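You operate a simulated robot arm through the tools that you are given. There is no shell and no other tool. Be economical: measure what you need, move in short steps, check, and stop when the job is done.

Carry out the task below with a simulated robot arm. There is one attempt and no reset: what you move stays moved.

JOB
Sand both clamped braces ready for sealer, release the cam and move the yellow banded one to the battens.
Fine: upper faces, with the green block; it goes back on its spot.
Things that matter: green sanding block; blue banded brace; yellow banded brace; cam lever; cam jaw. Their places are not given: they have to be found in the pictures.

It is judged by the outcome, as a careful person would: the job done as asked, and still so three seconds after it is handed in. It fails if anything else is knocked over, pushed out of place, dropped, spilled or broken.

ROBOT AND FRAMES
A 7-joint arm with a two-finger parallel gripper, fixed in place. Base frame: the origin is at the foot of the arm, x ahead of it, y to its left, z up. Lengths are in m, angles in rad, forces in N, time in s.
With the tool pointing down near the work surface it reaches from about 0.12 to 0.66 m from the base axis. Its first joint turns from -1.152 to 1.152 rad. Payload 2.4 kg.
Tool frame: the origin (TCP) lies between the finger pads and is the grasp point; the fingertips stand 0.03 m ahead of it; z points along the fingers, y is the line along which they close. The gripper opens to 0.094 m. The fingers are 0.028 m wide and 0.01 m thick; the gripper's body (0.05 by 0.096 m) begins 0.055 m behind the TCP.
Orientation is that of the tool frame in the base frame, as [roll, pitch, yaw] about the fixed x, y, z axes, in that order (R = Rz(yaw) Ry(pitch) Rx(roll)). With the fingers straight down and closing along the base's y, the tool's x points along the base's -x, its y along +y and its z along -z.

CONTROLS
- The arm moves only by the tool step_arm. Its argument "motion" is a list of rows, each a list of 3 entries, a list of its own where there are three numbers: the turn, a rotation vector about the tool's x, y, z in units of 5 degrees (1.0 is 5 degrees), then the shift along the tool's x, y, z in units of 40 mm (1.0 is 40 mm), then the opening, from 0 (shut) to 1 (fully open). In form: [[[ax, ay, az], [dx, dy, dz], jaw], ...]. A call has 1 to 10 rows; each row shifts and turns the commanded pose from where the row before left it, along the tool's axes as they then stand. A call with a number of a shift or a turn outside -1 to 1 is refused whole. Each row takes 0.2 s and may step no farther than 0.05 m and 0.15 rad from the row before; otherwise, or with a gripper value out of range, the whole call is refused. Where a pose cannot be reached the arm comes as near as it can. A force on the tool above 90 N (or 10 N above the force at the start of the call, whichever is more), or a blocked arm, ends the call early, and 0.2 s more pass. The fingers move at their own pace (about 0.153 m/s each) and stop on an object; they squeeze with about 36 N. The grip force told is the motor's: it shows also when the fingers shut on nothing. Time passes only in rows, and 0.2 s behind the last, so rows that do not move let the fingers close. The reply holds the time, the measured pose of the TCP, the force on the tool along the base axes, the opening and the grip force, in the units named above and with some noise.
- Cameras (640 x 400 px; columns grow to the right, rows downward): "scene" is fixed at [0.0081, 0.4508, 1.4524]; the picture's right is [-0.91, -0.41, 0.00], its down [-0.24, 0.54, -0.80] and it looks along [0.33, -0.73, -0.60] (base axes); focal length 359 px, centre (320, 200). "wrist" rides on the gripper at [-0.037, 0, -0.058] in the tool frame; the picture's right is [0.00, -1.00, 0.00], its down [0.97, 0.00, -0.24] and it looks along [0.24, 0.00, 0.97] (tool axes); focal length 218 px, centre (320, 200).
- camera(camera): a new picture of that camera. No time passes.
- point_at(camera, pixels): for up to 12 pixels [column, row] of the newest picture of that camera ("zoom" is the newest enlarged one), the place [x, y, z] in the base frame of the surface seen there, good to about 0.002 m, but the place of the scene camera against the robot may be out by one fixed shift of up to 0.025 m in any direction. No time passes.
- inspect(camera, box): a new picture of the part [left, top, right, bottom] of that camera's present view, enlarged. No time passes.
- hand_in(): hands the job in; it is judged then, once.

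Work in short steps. Measure before you move; look again where a grasp or a placing could have gone wrong, and mend it. You have 80 turns and 46 pictures in all, those below and enlarged ones among them. Open the gripper and draw the arm clear of the work before you hand the job in, unless the task says otherwise.

The tools are called after "Emit:" by a JSON object that holds its "name" and its "arguments". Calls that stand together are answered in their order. step_arm: Moves the arm, as the interface text tells. Its arguments: {"type":"object","properties":{"motion":{"type":"array","items":{"type":"array"}}},"required":["motion"]} The other tools are called the same way: camera (camera) takes a picture; point_at (camera, pixels) gives the place of the surface under pixels of a picture; inspect (camera, box) takes an enlarged picture of a part of a camera's view; hand_in () hands the job in.

At the start:

```text
time: 0.0
ee_pos: [0.2561, -0.3219, 0.93]
orientation: [3.141, 0.0, -3.14]
ft_force: [0.1, 0.5, -0.4]
width: 0.094
grasp_force: 0.0
```

scene: 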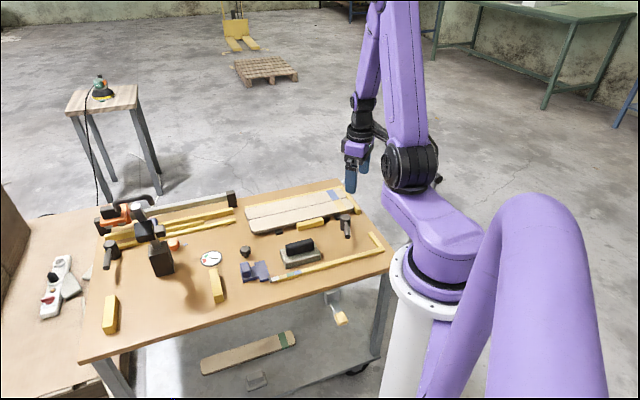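
wrist: 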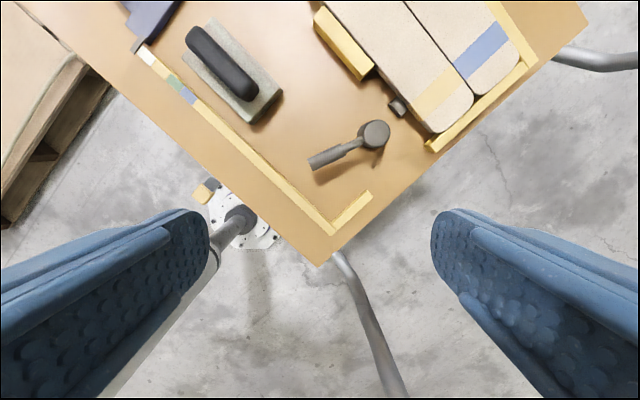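

The scene shows the two braces around (300,212), a block with dark handle at (300,250), and a cam lever at (346,225). I enlarge these before measuring.

Emit:
{"name": "inspect", "arguments": {"camera": "scene", "box": [220, 170, 400, 290]}}

Emit:
{"name": "inspect", "arguments": {"camera": "scene", "box": [80, 180, 290, 340]}}

```text
3.33 times, centred on (310, 230) of scene
```

zoom: 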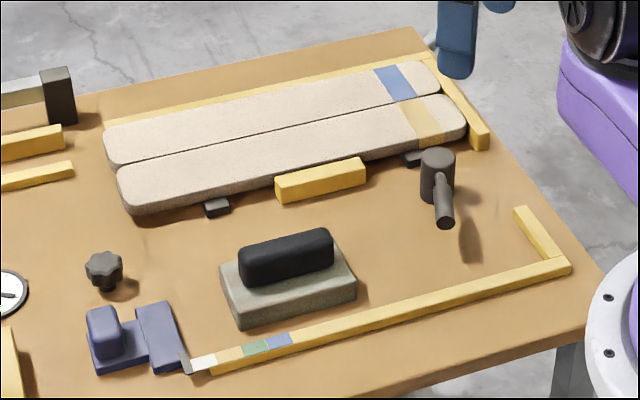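

```text
2.50 times, centred on (185, 260) of scene
```

zoom: 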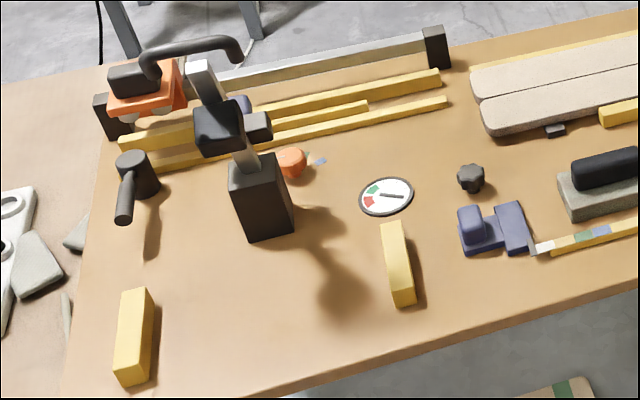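

The layout is busy: two possible levers (346,225) and (112,250), and two short yellow blocks (110,313), (217,285) that may be the battens. I measure the main points in the scene picture.

Emit:
{"name": "camera", "arguments": {"camera": "scene"}}

Emit:
{"name": "point_at", "arguments": {"camera": "scene", "pixels": [[254, 221], [350, 203], [252, 211], [346, 192], [300, 245], [346, 217], [346, 233], [311, 223], [217, 276], [110, 300], [110, 245], [330, 275]]}}

Emit:
{"name": "point_at", "arguments": {"camera": "wrist", "pixels": [[376, 132], [315, 163], [440, 95], [480, 58], [440, 126], [345, 42], [398, 107], [225, 62], [262, 110], [250, 160], [370, 195], [200, 30]]}}

```text
41 pictures are left
```

scene: 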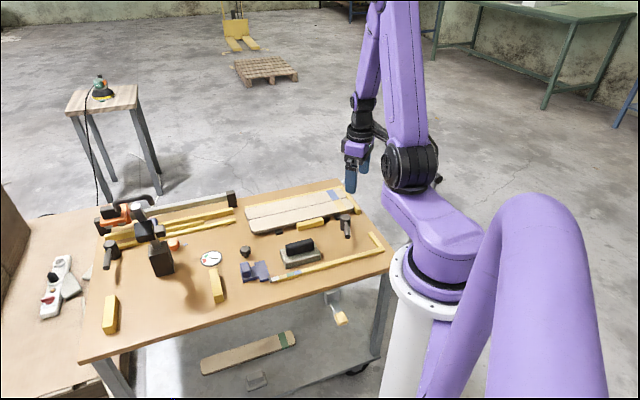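

```text
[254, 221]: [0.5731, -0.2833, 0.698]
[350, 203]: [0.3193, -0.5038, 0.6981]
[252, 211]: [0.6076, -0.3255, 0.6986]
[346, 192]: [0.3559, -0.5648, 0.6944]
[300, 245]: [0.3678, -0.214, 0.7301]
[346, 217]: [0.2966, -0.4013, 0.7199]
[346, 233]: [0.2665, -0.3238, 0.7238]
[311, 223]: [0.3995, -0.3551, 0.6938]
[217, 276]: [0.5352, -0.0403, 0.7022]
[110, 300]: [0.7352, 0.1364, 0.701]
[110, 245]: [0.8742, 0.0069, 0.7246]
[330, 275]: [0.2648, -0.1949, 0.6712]
```

```text
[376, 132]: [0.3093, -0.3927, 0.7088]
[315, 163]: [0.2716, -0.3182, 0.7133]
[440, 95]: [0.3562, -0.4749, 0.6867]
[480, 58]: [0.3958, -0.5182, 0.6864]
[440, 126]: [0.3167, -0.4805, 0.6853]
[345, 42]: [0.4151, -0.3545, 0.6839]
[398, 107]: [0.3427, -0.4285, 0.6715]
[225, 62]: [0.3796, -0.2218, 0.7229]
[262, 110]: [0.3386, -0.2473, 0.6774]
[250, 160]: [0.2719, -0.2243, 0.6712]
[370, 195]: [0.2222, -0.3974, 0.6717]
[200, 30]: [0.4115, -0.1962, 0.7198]
```

The wrist picture puts the brace tops at z≈0.686 and the brace direction at about 41° in base x-y. I move over the middle of the work at the same height for a full view.

Emit:
{"name": "step_arm", "arguments": {"motion": [[[0, 0, 0], [-0.9, 0.35, 0], 1], [[0, 0, 0], [-0.9, 0.35, 0], 1], [[0, 0, 0], [-0.9, 0.35, 0], 1], [[0, 0, 0], [-0.9, 0.35, 0], 1], [[0, 0, 0], [0, 0, 0], 1]]}}

Emit:
{"name": "camera", "arguments": {"camera": "wrist"}}

```text
time: 1.2
ee_pos: [0.4001, -0.2668, 0.9287]
orientation: [3.142, 0.0, 3.14]
ft_force: [-0.2, 1.0, -0.2]
width: 0.094
grasp_force: 0.2
```

```text
40 pictures are left
```

wrist: 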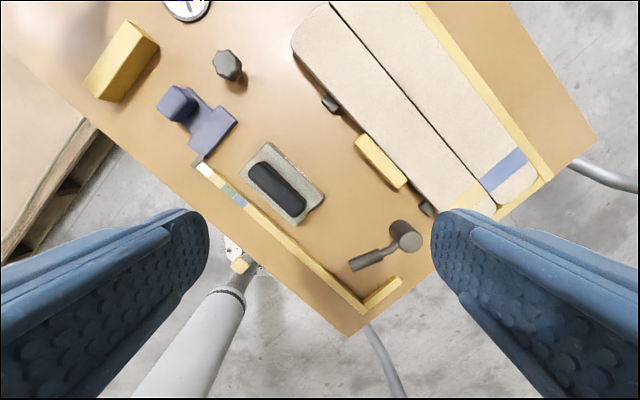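

The braces run at about 41°; I turn the gripper to line up with the table so that the fingers close across the braces.

Emit:
{"name": "step_arm", "arguments": {"motion": [[[0, 0, -1], [0, 0, 0], 1], [[0, 0, -1], [0, 0, 0], 1], [[0, 0, -1], [0, 0, 0], 1], [[0, 0, -1], [0, 0, 0], 1], [[0, 0, -1], [0, 0, 0], 1], [[0, 0, -1], [0, 0, 0], 1], [[0, 0, -1], [0, 0, 0], 1], [[0, 0, -1], [0, 0, 0], 1], [[0, 0, 0], [0, 0, 0], 1]]}}

Emit:
{"name": "camera", "arguments": {"camera": "wrist"}}

Emit:
{"name": "inspect", "arguments": {"camera": "wrist", "box": [200, 0, 480, 175]}}

```text
time: 3.2
ee_pos: [0.4005, -0.2666, 0.93]
orientation: [-3.139, -0.001, -2.442]
ft_force: [0.1, 0.2, 0.3]
width: 0.0941
grasp_force: 0.0
```

```text
39 pictures are left
```

wrist: 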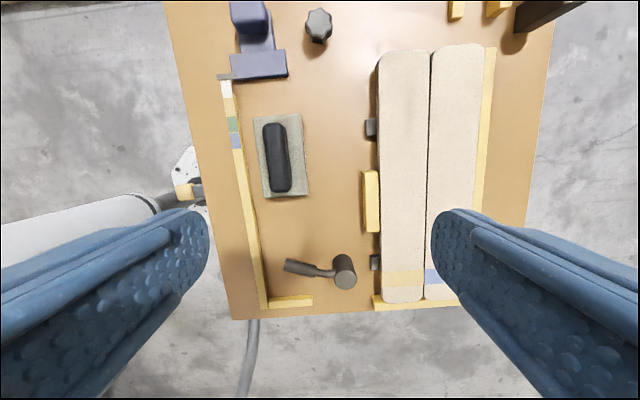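

```text
2.29 times, centred on (340, 88) of wrist
```

zoom: 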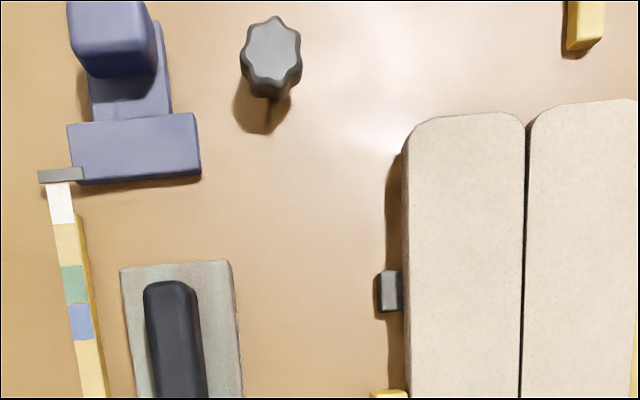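

Now it is well aligned. I measure the block, braces, lever, jaw candidates and yellow block, and zoom on the clamp region.

Emit:
{"name": "point_at", "arguments": {"camera": "wrist", "pixels": [[265, 127], [289, 189], [256, 118], [300, 116], [268, 197], [307, 193], [382, 60], [427, 60], [386, 295], [424, 298], [435, 60], [476, 60]]}}

Emit:
{"name": "point_at", "arguments": {"camera": "wrist", "pixels": [[345, 270], [290, 266], [371, 128], [375, 262], [371, 175], [371, 228], [405, 52], [459, 46], [404, 301], [488, 120], [430, 303], [280, 160]]}}

Emit:
{"name": "inspect", "arguments": {"camera": "wrist", "box": [260, 100, 460, 320]}}

```text
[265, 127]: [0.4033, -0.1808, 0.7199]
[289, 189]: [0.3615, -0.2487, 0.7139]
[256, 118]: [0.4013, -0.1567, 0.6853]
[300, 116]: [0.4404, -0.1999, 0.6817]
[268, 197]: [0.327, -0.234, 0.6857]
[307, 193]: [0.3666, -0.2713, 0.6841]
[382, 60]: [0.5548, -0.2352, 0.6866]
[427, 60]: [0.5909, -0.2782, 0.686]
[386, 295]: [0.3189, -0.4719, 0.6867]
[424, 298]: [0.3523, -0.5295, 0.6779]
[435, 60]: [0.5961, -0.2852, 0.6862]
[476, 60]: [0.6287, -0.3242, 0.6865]
```

```text
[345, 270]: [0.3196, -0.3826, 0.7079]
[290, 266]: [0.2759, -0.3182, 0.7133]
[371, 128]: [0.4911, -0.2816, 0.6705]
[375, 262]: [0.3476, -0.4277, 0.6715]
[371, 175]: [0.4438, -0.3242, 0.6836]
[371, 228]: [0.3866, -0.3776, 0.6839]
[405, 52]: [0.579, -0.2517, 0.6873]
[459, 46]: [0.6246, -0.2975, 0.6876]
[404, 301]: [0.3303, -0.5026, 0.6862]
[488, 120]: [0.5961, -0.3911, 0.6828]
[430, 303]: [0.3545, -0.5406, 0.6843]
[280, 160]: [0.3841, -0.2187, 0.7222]
```

```text
1.82 times, centred on (360, 210) of wrist
```

zoom: 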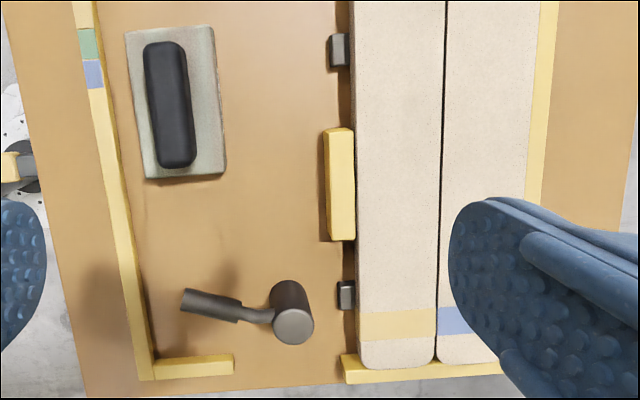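

In a table frame s=(x+y)/√2, t=(y−x)/√2, everything is at 45°: the block is centred at s≈0.119, t≈−0.424, and the braces span s −0.122..0.232, with centres t≈−0.588 (yellow) and −0.647 (blue). I turn 5° more and descend above the block handle.

Emit:
{"name": "step_arm", "arguments": {"motion": [[[0, 0, -1], [0, 0, 0], 1], [[0, 0, 0], [-0.3, 0.6, 0.6], 1], [[0, 0, 0], [-0.31, 0.59, 0.6], 1], [[0, 0, 0], [0, 0, 1], 1], [[0, 0, 0], [0, 0, 0.8], 1], [[0, 0, 0], [0, 0, 0], 1]]}}

Emit:
{"name": "camera", "arguments": {"camera": "wrist"}}

```text
time: 4.6
ee_pos: [0.3844, -0.2181, 0.8067]
orientation: [3.141, 0.0, -2.356]
ft_force: [-0.8, 0.2, 0.8]
width: 0.0941
grasp_force: 0.0
```

```text
36 pictures are left
```

wrist: 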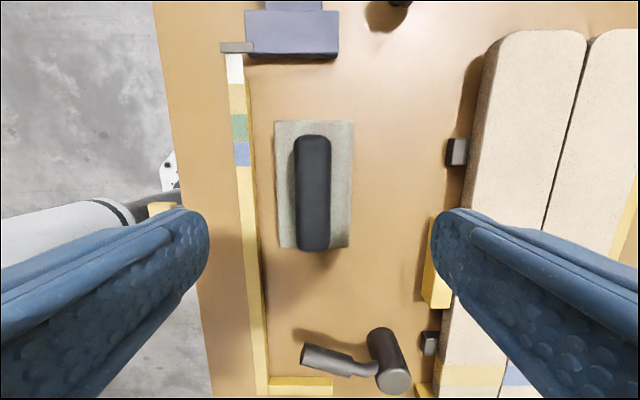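

The block is aligned with the gripper, with the handle at column ≈313, rows 135–250. I measure its position precisely.

Emit:
{"name": "point_at", "arguments": {"camera": "wrist", "pixels": [[299, 165], [327, 165], [300, 230], [326, 230], [313, 139], [313, 236], [278, 124], [350, 124], [281, 242], [346, 245], [265, 290], [350, 280]]}}

```text
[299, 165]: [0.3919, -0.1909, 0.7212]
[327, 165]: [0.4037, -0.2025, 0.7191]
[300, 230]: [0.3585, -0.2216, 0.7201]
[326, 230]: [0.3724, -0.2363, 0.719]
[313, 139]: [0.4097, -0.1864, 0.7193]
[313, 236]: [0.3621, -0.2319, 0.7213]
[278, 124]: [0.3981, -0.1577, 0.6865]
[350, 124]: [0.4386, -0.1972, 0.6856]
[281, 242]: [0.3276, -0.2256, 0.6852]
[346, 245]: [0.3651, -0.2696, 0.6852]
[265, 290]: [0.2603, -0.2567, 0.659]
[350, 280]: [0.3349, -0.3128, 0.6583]
```

The block centre is at s=0.120, t=−0.421, with its top at 0.6855 and handle top at 0.7205. I descend to TCP z≈0.719 and close on the handle.

Emit:
{"name": "step_arm", "arguments": {"motion": [[[0, 0, 0], [-0.06, 0.13, 0.8], 1], [[0, 0, 0], [0, 0, 0.8], 1], [[0, 0, 0], [0, 0, 0.58], 1], [[0, 0, 0], [0, 0, 0], 1], [[0, 0, 0], [0, 0, 0], 0.2], [[0, 0, 0], [0, 0, 0], 0], [[0, 0, 0], [0, 0, 0], 0]]}}

```text
time: 6.2
ee_pos: [0.3796, -0.2117, 0.7197]
orientation: [3.141, 0.002, -2.356]
ft_force: [-0.1, 0.3, 0.5]
width: 0.0299
grasp_force: 36.2
```

The grip is firm at width 0.030. I lift 64 mm and carry the block above the yellow brace, keeping level.

Emit:
{"name": "step_arm", "arguments": {"motion": [[[0, 0, 0], [0, 0, -0.8], 0], [[0, 0, 0], [0, 0, -0.8], 0], [[0, 0, 0], [0.2, -0.85, 0], 0], [[0, 0, 0], [0.2, -0.85, 0], 0], [[0, 0, 0], [0.4, -0.85, 0], 0], [[0, 0, 0], [0.4, -0.85, 0], 0], [[0, 0, 0], [0.4, -0.85, 0], 0], [[0, 0, 0], [0, 0, 0], 0]]}}

Emit:
{"name": "camera", "arguments": {"camera": "wrist"}}

Emit:
{"name": "camera", "arguments": {"camera": "scene"}}

```text
time: 8.0
ee_pos: [0.4577, -0.3754, 0.7858]
orientation: [-3.141, 0.0, -2.358]
ft_force: [-0.2, 0.5, -2.1]
width: 0.0297
grasp_force: 36.3
```

```text
35 pictures are left
```

wrist: 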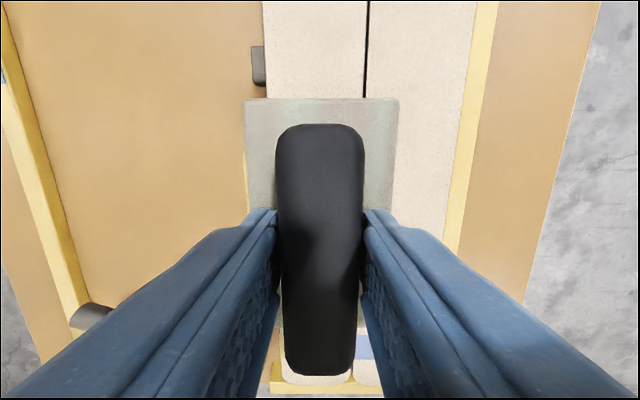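

```text
34 pictures are left
```

scene: 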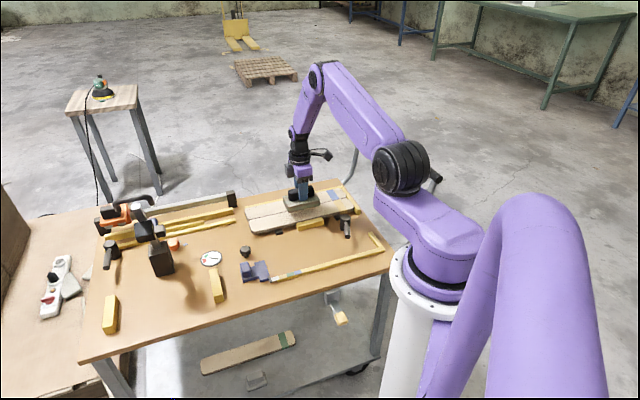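

The block hangs level over the braces. I check the brace edges (columns ~264, 366, 474 at row 60) against the TCP at t=−0.589.

Emit:
{"name": "point_at", "arguments": {"camera": "wrist", "pixels": [[266, 60], [364, 60], [369, 60], [470, 60], [260, 65], [480, 60], [325, 380], [390, 140]]}}

```text
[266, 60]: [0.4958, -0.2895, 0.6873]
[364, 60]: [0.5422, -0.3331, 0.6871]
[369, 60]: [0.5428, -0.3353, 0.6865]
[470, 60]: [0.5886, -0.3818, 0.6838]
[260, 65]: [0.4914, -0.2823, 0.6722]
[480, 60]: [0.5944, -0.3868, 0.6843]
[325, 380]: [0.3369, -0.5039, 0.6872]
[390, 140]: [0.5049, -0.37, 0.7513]
```

The yellow brace spans t −0.555..−0.619 and blue −0.621..−0.683. I lower the block onto the yellow brace and read the force.

Emit:
{"name": "step_arm", "arguments": {"motion": [[[0, 0, 0], [0, 0.05, 0.6], 0], [[0, 0, 0], [0, 0, 0.3], 0], [[0, 0, 0], [0, 0, 0.1], 0], [[0, 0, 0], [0, 0, 0], 0]]}}

```text
time: 9.0
ee_pos: [0.4549, -0.3735, 0.7471]
orientation: [-3.141, 0.001, -2.356]
ft_force: [-2.5, 1.7, 10.4]
width: 0.03
grasp_force: 36.2
```

Contact is at about 12 N, a good sanding pressure. I stroke to the near end (s≈−0.071) and back, watching the force.

Emit:
{"name": "step_arm", "arguments": {"motion": [[[0, 0, 0], [0.8, 0, 0], 0], [[0, 0, 0], [0.8, 0, 0], 0], [[0, 0, 0], [0.8, 0, 0], 0], [[0, 0, 0], [0.8, 0, 0], 0], [[0, 0, 0], [0, 0, 0], 0]]}}

```text
time: 10.2
ee_pos: [0.3656, -0.4645, 0.7463]
orientation: [-3.139, 0.002, -2.356]
ft_force: [5.0, 3.2, 24.1]
width: 0.0298
grasp_force: 35.8
```

At s=−0.070 the force is 24 N, slightly high, so I ease by about 1 mm and stroke to the far end (s≈0.18).

Emit:
{"name": "step_arm", "arguments": {"motion": [[[0, 0, 0], [-0.78, 0, -0.02], 0], [[0, 0, 0], [-0.78, 0, 0], 0], [[0, 0, 0], [-0.78, 0, 0], 0], [[0, 0, 0], [-0.78, 0, 0], 0], [[0, 0, 0], [-0.78, 0, 0], 0], [[0, 0, 0], [-0.78, 0, 0], 0], [[0, 0, 0], [-0.78, 0, 0], 0], [[0, 0, 0], [-0.78, 0, 0], 0], [[0, 0, 0], [0, 0, 0], 0]]}}

Emit:
{"name": "camera", "arguments": {"camera": "wrist"}}

Emit:
{"name": "inspect", "arguments": {"camera": "scene", "box": [220, 160, 400, 280]}}

```text
time: 12.2
ee_pos: [0.5406, -0.2855, 0.7477]
orientation: [3.14, -0.001, -2.355]
ft_force: [-0.9, 0.0, 5.3]
width: 0.0299
grasp_force: 35.9
```

```text
33 pictures are left
```

wrist: 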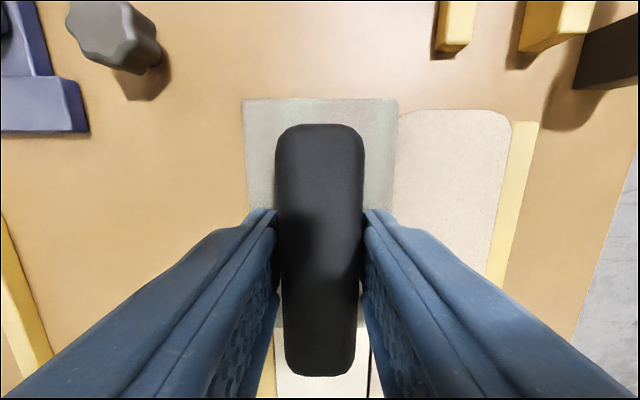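

```text
3.33 times, centred on (310, 220) of scene
```

zoom: 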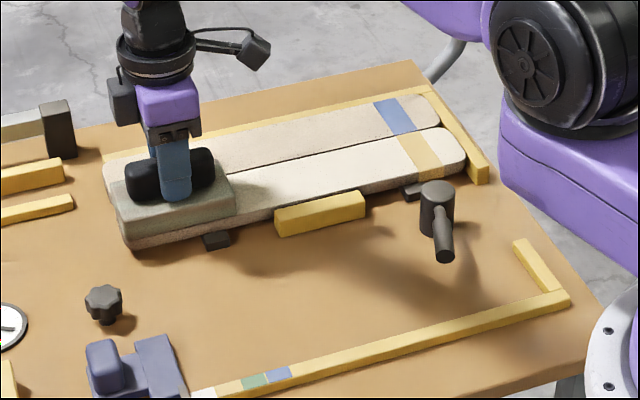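

Sanding shows as a lighter, smoother face in the scene zoom. I press slightly more at this far end, extend a few mm, and stroke back offset 3 mm, so the edges are covered too.

Emit:
{"name": "step_arm", "arguments": {"motion": [[[0, 0, 0], [-0.1, 0.08, 0.03], 0], [[0, 0, 0], [0.8, 0, 0], 0], [[0, 0, 0], [0.8, 0, 0], 0], [[0, 0, 0], [0.8, 0, 0], 0], [[0, 0, 0], [0.8, 0, 0], 0], [[0, 0, 0], [0.8, 0, 0], 0], [[0, 0, 0], [0.8, 0, 0], 0], [[0, 0, 0], [0.8, 0, -0.02], 0], [[0, 0, 0], [0.85, 0, -0.02], 0], [[0, 0, 0], [0, 0, 0], 0]]}}

Emit:
{"name": "inspect", "arguments": {"camera": "scene", "box": [220, 160, 400, 280]}}

```text
time: 14.4
ee_pos: [0.3585, -0.4663, 0.7487]
orientation: [3.138, -0.001, -2.359]
ft_force: [0.6, -0.7, -1.5]
width: 0.03
grasp_force: 35.5
```

```text
3.33 times, centred on (310, 220) of scene
```

zoom: 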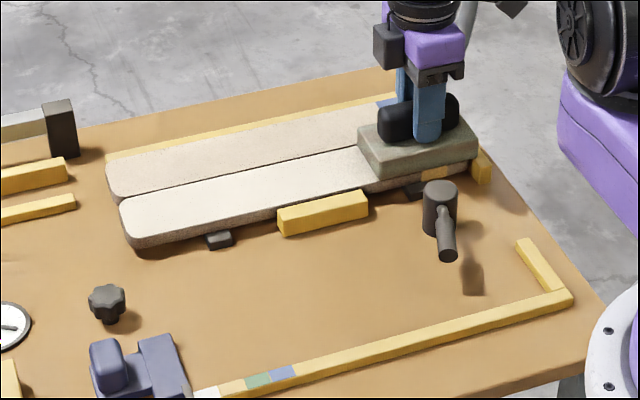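

The face is now uniformly pale, but contact was lost at this end (−1.5 N). I press about 2 mm down here, shift −6 mm across, and do a third stroke to the far end.

Emit:
{"name": "step_arm", "arguments": {"motion": [[[0, 0, 0], [0, -0.15, 0.05], 0], [[0, 0, 0], [-0.8, 0, 0], 0], [[0, 0, 0], [-0.8, 0, 0], 0], [[0, 0, 0], [-0.8, 0, 0], 0], [[0, 0, 0], [-0.8, 0, 0], 0], [[0, 0, 0], [-0.8, 0, 0], 0], [[0, 0, 0], [-0.8, 0, 0], 0], [[0, 0, 0], [-0.8, 0, 0.02], 0], [[0, 0, 0], [-0.82, 0, 0], 0], [[0, 0, 0], [0, 0, 0], 0]]}}

```text
time: 16.6
ee_pos: [0.5462, -0.2895, 0.7458]
orientation: [-3.137, 0.002, -2.358]
ft_force: [-5.1, -6.8, 26.3]
width: 0.0299
grasp_force: 35.9
```

The stroke ended at s=0.18 with ~26 N. I lift 20 mm and shift to the blue brace (t≈−0.651), checking reach at this far end.

Emit:
{"name": "step_arm", "arguments": {"motion": [[[0, 0, 0], [0, 0, -0.5], 0], [[0, 0, 0], [0, -0.76, 0], 0], [[0, 0, 0], [0, -0.76, 0], 0], [[0, 0, 0], [0, 0, 0], 0]]}}

Emit:
{"name": "camera", "arguments": {"camera": "wrist"}}

Emit:
{"name": "inspect", "arguments": {"camera": "scene", "box": [220, 160, 400, 280]}}

```text
time: 17.6
ee_pos: [0.5876, -0.3299, 0.7631]
orientation: [-3.14, 0.001, -2.355]
ft_force: [-0.7, -0.1, -2.0]
width: 0.0303
grasp_force: 36.4
```

```text
30 pictures are left
```

wrist: 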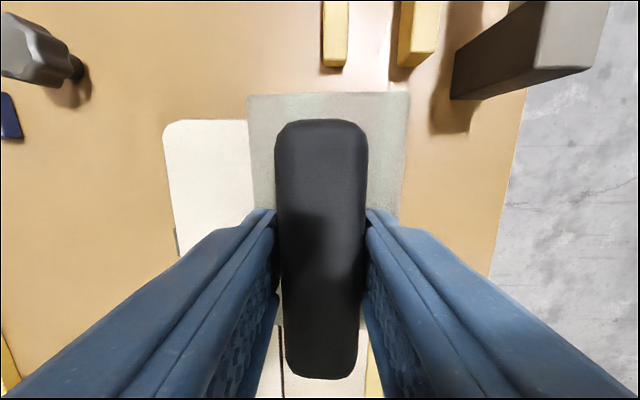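

```text
3.33 times, centred on (310, 220) of scene
```

zoom: 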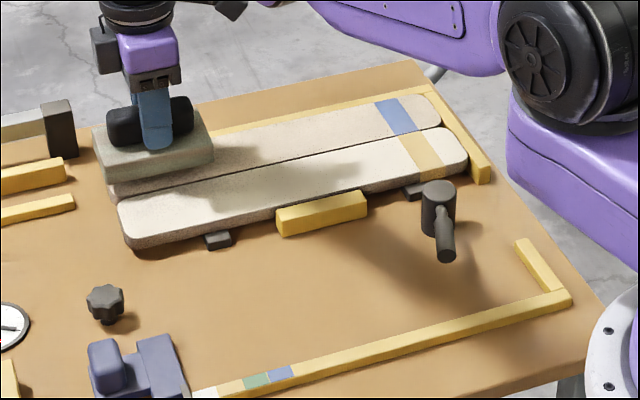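

Reach is fine here (s=0.182, t=−0.649). I lower onto the blue brace and stroke to the near end.

Emit:
{"name": "step_arm", "arguments": {"motion": [[[0, 0, 0], [0, 0, 0.3], 0], [[0, 0, 0], [-0.05, 0, 0.19], 0], [[0, 0, 0], [0, 0, 0], 0], [[0, 0, 0], [0.8, 0, 0], 0], [[0, 0, 0], [0.8, 0, 0], 0], [[0, 0, 0], [0.8, 0, 0], 0], [[0, 0, 0], [0.8, 0, 0], 0]]}}

Emit:
{"name": "step_arm", "arguments": {"motion": [[[0, 0, 0], [0.8, 0, 0], 0], [[0, 0, 0], [0.8, 0, 0], 0], [[0, 0, 0], [0.8, 0, 0], 0], [[0, 0, 0], [0.8, 0, 0], 0], [[0, 0, 0], [0, 0, 0], 0]]}}

```text
time: 19.2
ee_pos: [0.4907, -0.4178, 0.7454]
orientation: [3.14, -0.001, -2.357]
ft_force: [-0.2, -0.7, -0.8]
width: 0.0297
grasp_force: 35.6
out of reach, approached as far as the arm can: row 1
```

```text
time: 20.4
ee_pos: [0.4022, -0.5083, 0.746]
orientation: [-3.141, 0.001, -2.357]
ft_force: [-0.1, 0.5, -2.0]
width: 0.0299
grasp_force: 36.1
```

No contact was made on blue (force −2 N at z 0.746), and the far end was at the reach limit. I press down gradually here at the near end.

Emit:
{"name": "step_arm", "arguments": {"motion": [[[0, 0, 0], [0, 0, 0.03], 0], [[0, 0, 0], [0, 0, 0.03], 0], [[0, 0, 0], [0, 0, 0], 0]]}}

Emit:
{"name": "camera", "arguments": {"camera": "wrist"}}

```text
time: 21.2
ee_pos: [0.4038, -0.5087, 0.7458]
orientation: [-3.14, 0.001, -2.356]
ft_force: [-2.3, -0.6, 8.4]
width: 0.0299
grasp_force: 35.5
```

```text
28 pictures are left
```

wrist: 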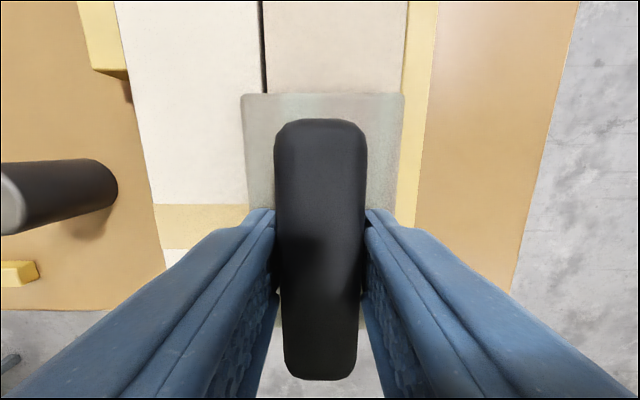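

Contact is at about 10 N. The yellow face is visibly paler than blue. I add slight pressure, shift 4 mm toward blue's centre and stroke outward.

Emit:
{"name": "step_arm", "arguments": {"motion": [[[0, 0, 0], [0, -0.1, 0.02], 0], [[0, 0, 0], [-0.8, 0, 0], 0], [[0, 0, 0], [-0.8, 0, 0], 0], [[0, 0, 0], [-0.8, 0, 0], 0], [[0, 0, 0], [-0.8, 0, 0], 0], [[0, 0, 0], [0, 0, 0], 0]]}}

```text
time: 22.6
ee_pos: [0.4968, -0.4199, 0.7429]
orientation: [-3.139, -0.001, -2.355]
ft_force: [-4.0, -4.9, 22.3]
width: 0.0299
grasp_force: 36.1
```

Force is 22 N in mid-stroke; good. I continue to the far end.

Emit:
{"name": "step_arm", "arguments": {"motion": [[[0, 0, 0], [-0.8, 0, 0], 0], [[0, 0, 0], [-0.8, 0, 0], 0], [[0, 0, 0], [-0.8, 0, 0], 0], [[0, 0, 0], [-0.8, 0, 0], 0], [[0, 0, 0], [0, 0, 0], 0]]}}

Emit:
{"name": "inspect", "arguments": {"camera": "scene", "box": [220, 160, 400, 280]}}

```text
time: 23.8
ee_pos: [0.5837, -0.326, 0.7468]
orientation: [3.141, 0.002, -2.356]
ft_force: [6.4, -8.3, -2.5]
width: 0.0302
grasp_force: 35.6
out of reach, approached as far as the arm can: row 4
```

```text
3.33 times, centred on (310, 220) of scene
```

zoom: 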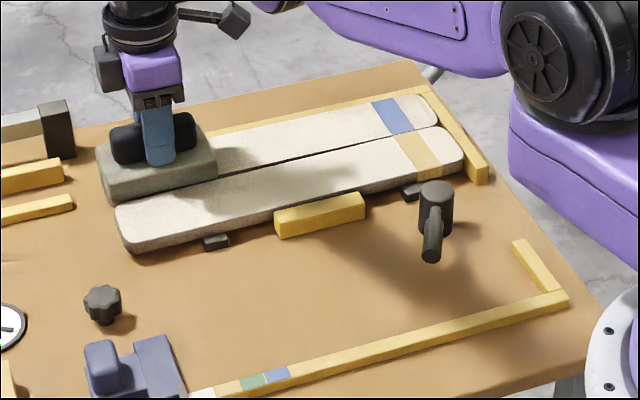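

The arm reached its limit at s≈0.182 and unloaded there. I pull back 10 mm and press to see whether contact is possible here.

Emit:
{"name": "step_arm", "arguments": {"motion": [[[0, 0, 0], [0.25, 0, 0.05], 0], [[0, 0, 0], [0, 0, 0.05], 0], [[0, 0, 0], [0, 0, 0], 0]]}}

```text
time: 24.6
ee_pos: [0.5787, -0.3345, 0.7452]
orientation: [-3.134, 0.004, -2.355]
ft_force: [14.6, 3.5, 21.9]
width: 0.0301
grasp_force: 35.3
```

Contact is at 22 N at s=0.173. I stroke back toward the near end with a small crosswise shift, in two parts.

Emit:
{"name": "step_arm", "arguments": {"motion": [[[0, 0, 0], [0.4, -0.03, 0], 0], [[0, 0, 0], [0.8, -0.03, 0], 0], [[0, 0, 0], [0.8, 0, 0], 0], [[0, 0, 0], [0.8, 0, 0], 0], [[0, 0, 0], [0, 0, 0], 0]]}}

```text
time: 25.8
ee_pos: [0.4986, -0.417, 0.7438]
orientation: [-3.136, 0.0, -2.356]
ft_force: [10.6, 2.3, 23.2]
width: 0.0295
grasp_force: 36.1
```

Steady at 23 N. I continue to the near end.

Emit:
{"name": "step_arm", "arguments": {"motion": [[[0, 0, 0], [0.8, 0, 0], 0], [[0, 0, 0], [0.8, 0, 0], 0], [[0, 0, 0], [0.8, 0, 0], 0], [[0, 0, 0], [0.85, 0, 0], 0], [[0, 0, 0], [0, -0.15, 0], 0], [[0, 0, 0], [0, 0, 0], 0]]}}

Emit:
{"name": "camera", "arguments": {"camera": "wrist"}}

Emit:
{"name": "inspect", "arguments": {"camera": "scene", "box": [220, 160, 400, 280]}}

```text
time: 27.2
ee_pos: [0.4075, -0.5118, 0.7428]
orientation: [3.141, -0.001, -2.36]
ft_force: [-7.6, 12.7, 36.8]
width: 0.03
grasp_force: 35.8
```

```text
26 pictures are left
```

wrist: 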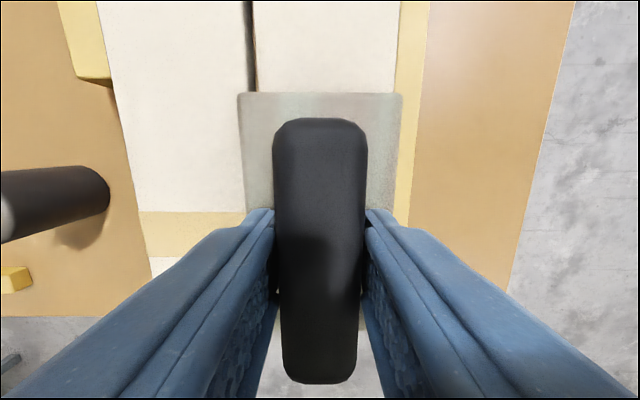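

```text
3.33 times, centred on (310, 220) of scene
```

zoom: 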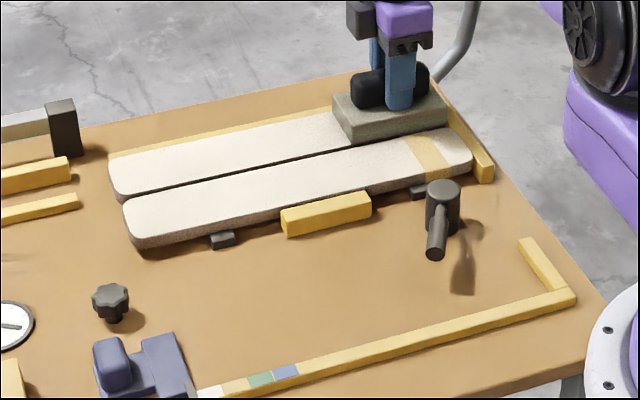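

Both faces look pale now. I ease the pressure and do one last outward stroke on blue, ending at s≈0.172.

Emit:
{"name": "step_arm", "arguments": {"motion": [[[0, 0, 0], [0, 0.05, -0.03], 0], [[0, 0, 0], [-0.8, 0, 0], 0], [[0, 0, 0], [-0.8, 0, 0], 0], [[0, 0, 0], [-0.8, 0, 0], 0], [[0, 0, 0], [-0.8, 0, 0], 0], [[0, 0, 0], [-0.8, 0, 0], 0], [[0, 0, 0], [-0.8, 0, 0], 0], [[0, 0, 0], [-0.8, 0, 0], 0], [[0, 0, 0], [-0.55, 0, 0.02], 0], [[0, 0, 0], [0, 0, 0], 0]]}}

```text
time: 29.4
ee_pos: [0.5732, -0.3438, 0.742]
orientation: [-3.134, 0.002, -2.358]
ft_force: [-0.8, -9.1, 30.1]
width: 0.03
grasp_force: 36.2
out of reach, approached as far as the arm can: row 9
```

Contact held at 30 N up to the reach limit. I lift and carry the block toward its spot, then look at the sanded faces.

Emit:
{"name": "step_arm", "arguments": {"motion": [[[0, 0, 0], [0.2, 0, -0.9], 0], [[0, 0, 0], [0.2, 0.3, -0.7], 0], [[0, 0, 0], [0.2, 0.9, 0], 0], [[0, 0, 0], [0.2, 0.9, 0], 0], [[0, 0, 0], [0.2, 0.9, 0], 0], [[0, 0, 0], [0, 0.9, 0], 0], [[0, 0, 0], [0, 0.9, 0], 0], [[0, 0, 0], [0, 0.9, 0], 0], [[0, 0, 0], [0, 0, 0], 0]]}}

Emit:
{"name": "inspect", "arguments": {"camera": "scene", "box": [240, 180, 360, 250]}}

Emit:
{"name": "camera", "arguments": {"camera": "wrist"}}

```text
time: 31.4
ee_pos: [0.379, -0.2071, 0.8066]
orientation: [-3.14, 0.001, -2.357]
ft_force: [0.3, 0.5, -1.9]
width: 0.0298
grasp_force: 36.0
```

```text
5.33 times, centred on (300, 215) of scene
```

zoom: 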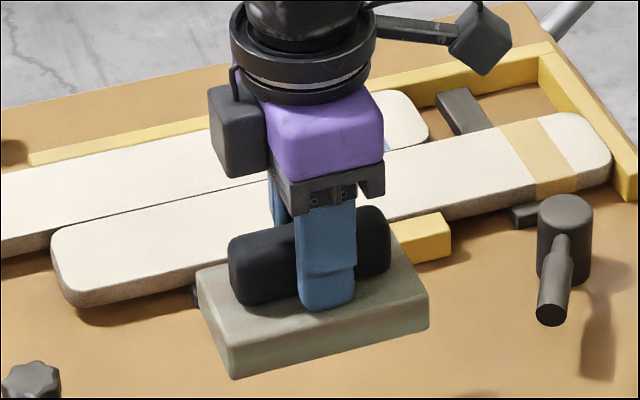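

```text
23 pictures are left
```

wrist: 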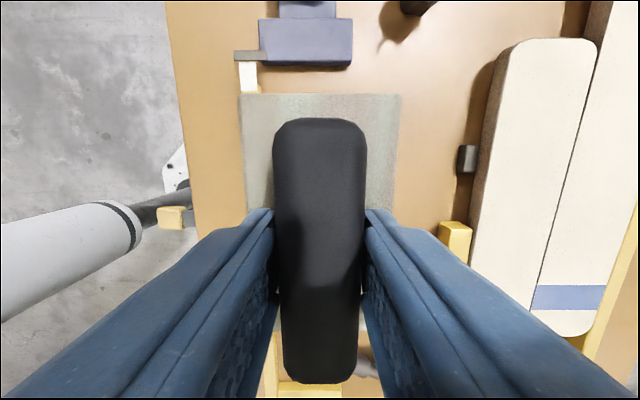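

The last stroke dragged the blue brace along its length: its near end (570,335 in the wrist view) now stands off the end fence, with a rail exposed. I measure how far, then will drag it back with the block the same way.

Emit:
{"name": "point_at", "arguments": {"camera": "wrist", "pixels": [[565, 333], [535, 290], [600, 290], [592, 60], [500, 70], [547, 42], [600, 50], [540, 240], [610, 240], [300, 388]]}}

Emit:
{"name": "point_at", "arguments": {"camera": "zoom", "pixels": [[410, 100], [425, 130], [595, 130], [465, 110], [70, 235], [5, 170]]}}

```text
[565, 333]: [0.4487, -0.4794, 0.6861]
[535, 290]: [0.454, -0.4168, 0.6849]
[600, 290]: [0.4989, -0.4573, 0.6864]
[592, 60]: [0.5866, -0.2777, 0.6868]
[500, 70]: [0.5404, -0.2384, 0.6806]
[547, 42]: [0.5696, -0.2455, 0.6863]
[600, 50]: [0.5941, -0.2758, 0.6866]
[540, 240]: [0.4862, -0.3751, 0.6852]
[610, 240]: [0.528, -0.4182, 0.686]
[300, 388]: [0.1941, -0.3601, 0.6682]
```

```text
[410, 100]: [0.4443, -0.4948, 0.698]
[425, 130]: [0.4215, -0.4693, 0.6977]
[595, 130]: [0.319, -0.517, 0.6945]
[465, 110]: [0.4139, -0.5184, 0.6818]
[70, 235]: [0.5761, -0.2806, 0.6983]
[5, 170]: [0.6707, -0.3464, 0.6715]
```

The blue brace slid 0.100 m (near end now s=−0.022). I carry the block back over it at s≈0.14, t≈−0.646.

Emit:
{"name": "step_arm", "arguments": {"motion": [[[0, 0, 0], [-0.1, -0.97, 0], 0], [[0, 0, 0], [-0.1, -0.97, 0], 0], [[0, 0, 0], [-0.1, -0.97, 0], 0], [[0, 0, 0], [-0.1, -0.97, 0], 0], [[0, 0, 0], [-0.06, -0.97, 0], 0], [[0, 0, 0], [0, -0.95, 0], 0], [[0, 0, 0], [0, 0, 0.7], 0], [[0, 0, 0], [0, 0, 0.7], 0], [[0, 0, 0], [0, 0, 0], 0]]}}

```text
time: 33.4
ee_pos: [0.558, -0.3589, 0.7514]
orientation: [3.141, 0.0, -2.356]
ft_force: [0.5, 1.3, -2.6]
width: 0.0299
grasp_force: 35.7
```

I press down onto the blue face and check force.

Emit:
{"name": "step_arm", "arguments": {"motion": [[[0, 0, 0], [0, 0, 0.15], 0], [[0, 0, 0], [0, 0, 0.08], 0], [[0, 0, 0], [0, 0, 0.03], 0], [[0, 0, 0], [0, 0, 0], 0]]}}

```text
time: 34.4
ee_pos: [0.5595, -0.3599, 0.7434]
orientation: [-3.138, -0.001, -2.357]
ft_force: [-8.8, 4.9, 30.8]
width: 0.0299
grasp_force: 36.2
```

At 31 N on the face I drag gently toward the end fence.

Emit:
{"name": "step_arm", "arguments": {"motion": [[[0, 0, 0], [0.4, 0, 0], 0], [[0, 0, 0], [0.4, 0, 0], 0], [[0, 0, 0], [0.4, 0, 0], 0], [[0, 0, 0], [0.4, 0, 0], 0], [[0, 0, 0], [0.4, 0, 0], 0], [[0, 0, 0], [0.4, 0, 0], 0], [[0, 0, 0], [0.2, 0, 0], 0], [[0, 0, 0], [0, 0, 0], 0]]}}

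Emit:
{"name": "inspect", "arguments": {"camera": "scene", "box": [240, 180, 360, 250]}}

```text
time: 36.2
ee_pos: [0.485, -0.4328, 0.7412]
orientation: [3.14, 0.002, -2.356]
ft_force: [4.4, 3.6, 14.4]
width: 0.0299
grasp_force: 36.2
```

```text
5.33 times, centred on (300, 215) of scene
```

zoom: 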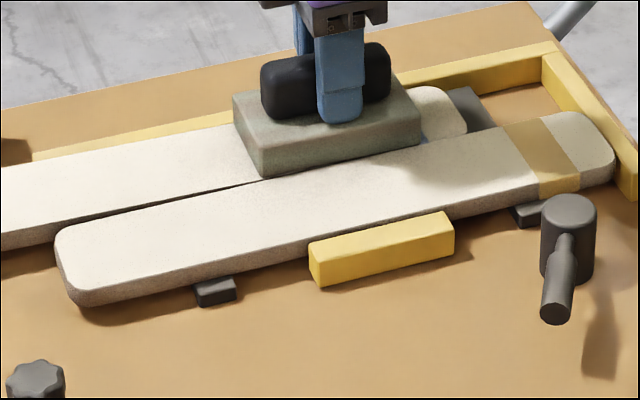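

The brace came back partly (near end now about a third of the way) and the pressure fell to 14 N. I press again to ~40 N from here and drag further.

Emit:
{"name": "step_arm", "arguments": {"motion": [[[0, 0, 0], [0, 0, 0.06], 0], [[0, 0, 0], [0, 0, 0.05], 0], [[0, 0, 0], [0, 0, 0], 0]]}}

```text
time: 37.0
ee_pos: [0.4857, -0.4341, 0.7382]
orientation: [-3.137, -0.001, -2.359]
ft_force: [-9.3, 5.3, 36.4]
width: 0.0302
grasp_force: 36.0
```

The TCP is lower than expected (0.738), so I check the block and brace heights in the wrist view before dragging on.

Emit:
{"name": "camera", "arguments": {"camera": "wrist"}}

Emit:
{"name": "point_at", "arguments": {"camera": "wrist", "pixels": [[250, 110], [390, 110], [320, 140], [320, 350], [340, 60], [200, 60], [200, 150], [340, 20]]}}

```text
21 pictures are left
```

wrist: 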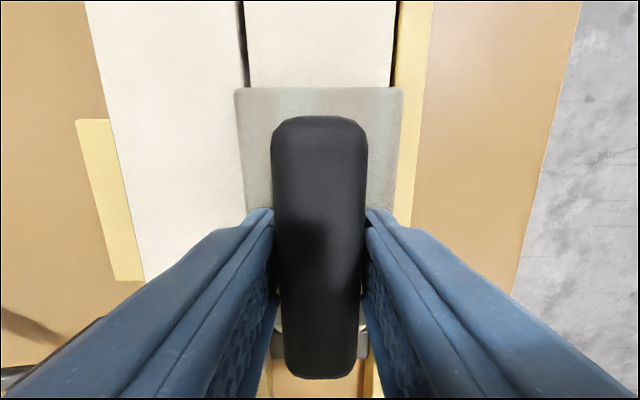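

```text
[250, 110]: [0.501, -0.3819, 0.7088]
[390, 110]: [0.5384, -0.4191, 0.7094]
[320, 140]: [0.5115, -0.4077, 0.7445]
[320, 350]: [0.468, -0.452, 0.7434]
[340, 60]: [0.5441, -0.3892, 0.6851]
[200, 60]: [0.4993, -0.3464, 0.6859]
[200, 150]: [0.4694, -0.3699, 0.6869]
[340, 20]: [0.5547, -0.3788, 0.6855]
```

The block has slid ~5 mm up in the grip until the fingertips bear on it; it still sits flat. Blue has slight gaps both sides, so it is loose lengthwise; I drag once more from here at 36 N.

Emit:
{"name": "step_arm", "arguments": {"motion": [[[0, 0, 0], [0.3, 0, 0.01], 0], [[0, 0, 0], [0.3, 0, 0.01], 0], [[0, 0, 0], [0.3, 0, 0.01], 0], [[0, 0, 0], [0.3, 0, 0], 0], [[0, 0, 0], [0.3, 0, 0], 0], [[0, 0, 0], [0.3, 0, 0], 0], [[0, 0, 0], [0, 0, 0], 0]]}}

Emit:
{"name": "inspect", "arguments": {"camera": "scene", "box": [240, 180, 360, 250]}}

```text
time: 38.6
ee_pos: [0.4314, -0.4852, 0.7334]
orientation: [3.139, -0.001, -2.358]
ft_force: [-0.3, 1.3, 7.6]
width: 0.0303
grasp_force: 35.7
```

```text
5.33 times, centred on (300, 215) of scene
```

zoom: 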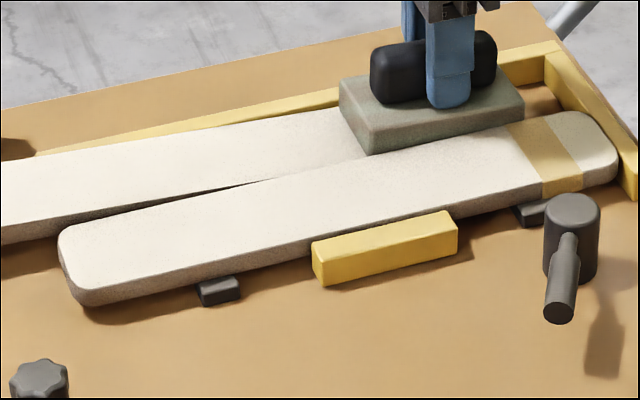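

The TCP sank to 0.733: the blue brace's near end has dropped off the near rail, so dragging cannot bring it home. I will set the block back on its spot, free and move the yellow brace, and then lift blue back properly. I lift and carry the block now.

Emit:
{"name": "step_arm", "arguments": {"motion": [[[0, 0, 0], [0, 0, -0.9], 0], [[0, 0, 0], [0, 0.1, -0.9], 0], [[0, 0, 0], [-0.65, 0.9, 0], 0], [[0, 0, 0], [-0.65, 0.9, 0], 0], [[0, 0, 0], [-0.65, 0.9, 0], 0], [[0, 0, 0], [-0.65, 0.9, 0], 0], [[0, 0, 0], [-0.65, 0.9, 0], 0], [[0, 0, 0], [-0.65, 0.95, 0], 0], [[0, 0, 0], [0, 0.2, 0], 0], [[0, 0, 0], [0, 0, 0], 0]]}}

Emit:
{"name": "camera", "arguments": {"camera": "wrist"}}

Emit:
{"name": "point_at", "arguments": {"camera": "wrist", "pixels": [[243, 94], [395, 94], [320, 130], [540, 100], [560, 250], [600, 150], [600, 40], [570, 240]]}}

```text
time: 40.8
ee_pos: [0.3823, -0.2105, 0.8068]
orientation: [-3.142, 0.001, -2.356]
ft_force: [0.8, 0.2, -1.8]
width: 0.03
grasp_force: 35.9
```

```text
19 pictures are left
```

wrist: 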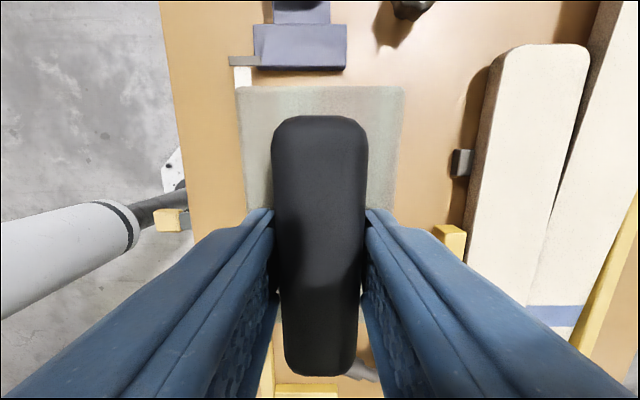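

```text
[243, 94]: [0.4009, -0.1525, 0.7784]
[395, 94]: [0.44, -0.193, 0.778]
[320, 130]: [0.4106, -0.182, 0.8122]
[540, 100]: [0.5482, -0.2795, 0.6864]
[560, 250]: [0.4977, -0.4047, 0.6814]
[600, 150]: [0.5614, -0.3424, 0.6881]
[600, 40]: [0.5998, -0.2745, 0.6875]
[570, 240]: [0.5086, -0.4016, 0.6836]
```

The block's front edge is at s≈0.177 vs original 0.173, and t centre −0.4195 vs −0.421; block bottom is ≈0.751. I correct these and lower to just above the table.

Emit:
{"name": "step_arm", "arguments": {"motion": [[[0, 0, 0], [0.1, -0.03, 0.8], 0], [[0, 0, 0], [0, 0, 0.8], 0], [[0, 0, 0], [0, 0, 0.58], 0], [[0, 0, 0], [0, 0, 0.05], 0], [[0, 0, 0], [0, 0, 0.05], 0], [[0, 0, 0], [0, 0, 0], 0]]}}

```text
time: 42.2
ee_pos: [0.3792, -0.2135, 0.7159]
orientation: [3.141, 0.001, -2.354]
ft_force: [-0.7, 17.6, 53.9]
width: 0.0302
grasp_force: 36.1
```

On the table with 54 N; I ease up, open and rise.

Emit:
{"name": "step_arm", "arguments": {"motion": [[[0, 0, 0], [0, 0, -0.06], 0], [[0, 0, 0], [0, 0, -0.02], 0], [[0, 0, 0], [0, 0, 0], 0.6], [[0, 0, 0], [0, 0, 0], 0.6], [[0, 0, 0], [0, 0, -0.8], 0.6], [[0, 0, 0], [0, 0, -0.8], 0.6], [[0, 0, 0], [0, 0, -0.8], 0.6], [[0, 0, 0], [0, 0, -0.8], 0.6], [[0, 0, 0], [0, 0, 0], 0.6]]}}

Emit:
{"name": "camera", "arguments": {"camera": "wrist"}}

Emit:
{"name": "point_at", "arguments": {"camera": "wrist", "pixels": [[300, 140], [335, 140]]}}

```text
time: 44.2
ee_pos: [0.3794, -0.2149, 0.8453]
orientation: [3.141, -0.001, -2.357]
ft_force: [-0.6, -0.4, 0.3]
width: 0.0565
grasp_force: 0.0
```

```text
18 pictures are left
```

wrist: 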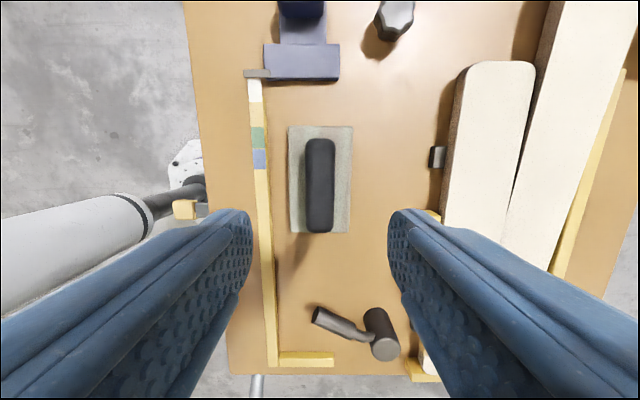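

```text
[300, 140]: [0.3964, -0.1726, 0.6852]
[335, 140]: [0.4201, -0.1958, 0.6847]
```

The block stands on its spot. I verify its corners and measure the lever, jaw and blue brace.

Emit:
{"name": "point_at", "arguments": {"camera": "wrist", "pixels": [[292, 130], [349, 130], [294, 229], [346, 229], [318, 316], [340, 325], [358, 334], [384, 350], [372, 318], [545, 20], [525, 190], [560, 230]]}}

Emit:
{"name": "inspect", "arguments": {"camera": "scene", "box": [230, 175, 370, 255]}}

```text
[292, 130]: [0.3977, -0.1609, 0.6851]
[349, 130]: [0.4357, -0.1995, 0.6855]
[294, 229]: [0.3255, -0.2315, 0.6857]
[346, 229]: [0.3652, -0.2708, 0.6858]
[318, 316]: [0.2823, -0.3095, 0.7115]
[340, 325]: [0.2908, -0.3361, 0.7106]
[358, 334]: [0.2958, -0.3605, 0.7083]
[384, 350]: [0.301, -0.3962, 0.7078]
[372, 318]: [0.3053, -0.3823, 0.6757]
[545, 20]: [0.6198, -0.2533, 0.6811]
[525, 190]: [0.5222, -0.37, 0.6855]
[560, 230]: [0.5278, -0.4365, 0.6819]
```

```text
4.57 times, centred on (300, 215) of scene
```

zoom: 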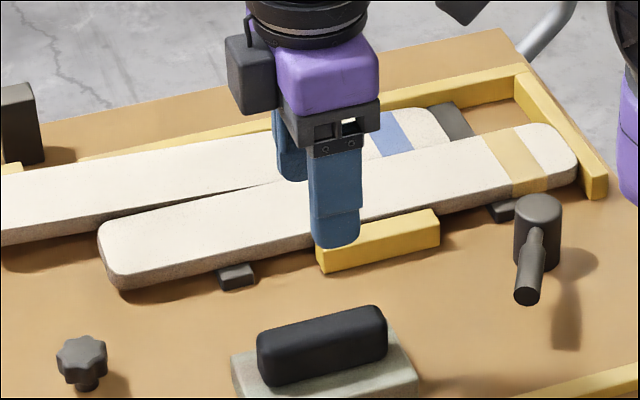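

The block is back within ~2 mm. The lever pivots at s≈−0.063, t≈−0.492 with its handle tip at s≈−0.02, t≈−0.42 (top 0.711). I shut the fingers and come down beside the handle on its +s side to test which way it turns.

Emit:
{"name": "step_arm", "arguments": {"motion": [[[0, 0, 0], [0.7, -0.1, 0], 0], [[0, 0, 0], [0.7, -0.1, 0], 0], [[0, 0, 0], [0.7, -0.1, 0], 0], [[0, 0, 0], [0.72, 0, 0], 0], [[0, 0, 0], [0, 0, 0.8], 0], [[0, 0, 0], [0, 0, 0.8], 0], [[0, 0, 0], [0, 0, 0.8], 0], [[0, 0, 0], [0, 0, 0.65], 0], [[0, 0, 0], [0, 0, 0], 0]]}}

Emit:
{"name": "camera", "arguments": {"camera": "wrist"}}

```text
time: 46.2
ee_pos: [0.3084, -0.3029, 0.7233]
orientation: [3.141, -0.001, -2.356]
ft_force: [0.6, -0.1, -0.7]
width: 0.0
grasp_force: 32.6
```

```text
16 pictures are left
```

wrist: 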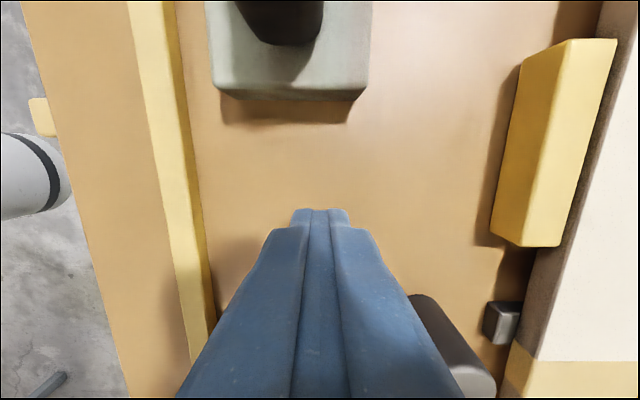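

In place beside the handle with no contact. I push gently toward −s, in small rows, and watch the force.

Emit:
{"name": "step_arm", "arguments": {"motion": [[[0, 0, 0], [0.2, 0, 0], 0], [[0, 0, 0], [0.15, 0, 0], 0], [[0, 0, 0], [0.1, 0, 0], 0], [[0, 0, 0], [0.1, 0, 0], 0], [[0, 0, 0], [0, 0, 0], 0]]}}

```text
time: 47.4
ee_pos: [0.293, -0.3183, 0.7241]
orientation: [3.141, 0.0, -2.356]
ft_force: [0.6, 1.4, -0.2]
width: 0.0002
grasp_force: 32.8
```

Little force over 22 mm; I continue 24 mm and look.

Emit:
{"name": "step_arm", "arguments": {"motion": [[[0, 0, 0], [0.2, 0, 0], 0], [[0, 0, 0], [0.2, 0, 0], 0], [[0, 0, 0], [0.2, 0, 0], 0], [[0, 0, 0], [0, 0, 0], 0]]}}

Emit:
{"name": "inspect", "arguments": {"camera": "scene", "box": [270, 185, 390, 265]}}

```text
time: 48.4
ee_pos: [0.2821, -0.3277, 0.7243]
orientation: [3.136, -0.001, -2.332]
ft_force: [40.3, 52.4, 6.1]
width: 0.0001
grasp_force: 33.9
```

```text
5.00 times, centred on (330, 225) of scene
```

zoom: 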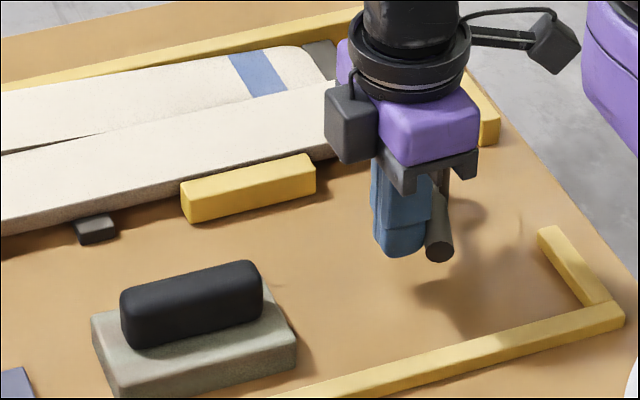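

It is blocked this way (66 N): the handle opens the other way, toward +s. I back off, rise over it and come down on its −s side.

Emit:
{"name": "step_arm", "arguments": {"motion": [[[0, 0, 0], [-0.5, 0, 0], 0], [[0, 0, 0], [0, 0, -0.9], 0], [[0, 0, 0], [0, 0, -0.9], 0], [[0, 0, 0], [0.75, 0, 0], 0], [[0, 0, 0], [0.75, 0, 0], 0], [[0, 0, 0], [0.75, 0, 0], 0], [[0, 0, 0], [0, 0, 0], 0]]}}

Emit:
{"name": "camera", "arguments": {"camera": "wrist"}}

```text
time: 50.0
ee_pos: [0.2257, -0.385, 0.796]
orientation: [-3.141, -0.001, -2.355]
ft_force: [0.5, -0.1, -0.1]
width: 0.0
grasp_force: 32.9
```

```text
14 pictures are left
```

wrist: 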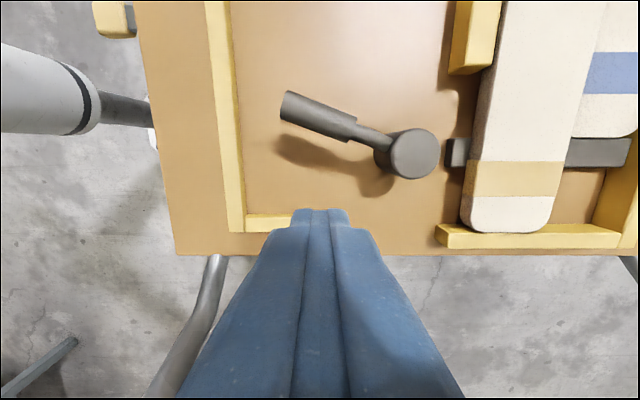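

Clear view: the handle runs from (290,105) to the pivot (412,152). I measure it, and the blue end by the rail.

Emit:
{"name": "point_at", "arguments": {"camera": "wrist", "pixels": [[290, 105], [320, 118], [350, 127], [412, 155], [275, 216], [605, 125], [605, 150], [460, 150], [470, 35], [540, 145], [485, 225], [630, 45]]}}

```text
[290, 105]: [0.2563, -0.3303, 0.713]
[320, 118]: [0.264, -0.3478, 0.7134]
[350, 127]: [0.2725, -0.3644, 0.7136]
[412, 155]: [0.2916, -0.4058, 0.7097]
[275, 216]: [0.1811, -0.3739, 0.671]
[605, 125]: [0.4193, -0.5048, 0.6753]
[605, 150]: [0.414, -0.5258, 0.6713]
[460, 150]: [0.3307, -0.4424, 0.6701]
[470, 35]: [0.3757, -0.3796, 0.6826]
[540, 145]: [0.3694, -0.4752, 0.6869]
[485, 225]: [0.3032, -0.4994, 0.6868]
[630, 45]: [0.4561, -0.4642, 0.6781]
```

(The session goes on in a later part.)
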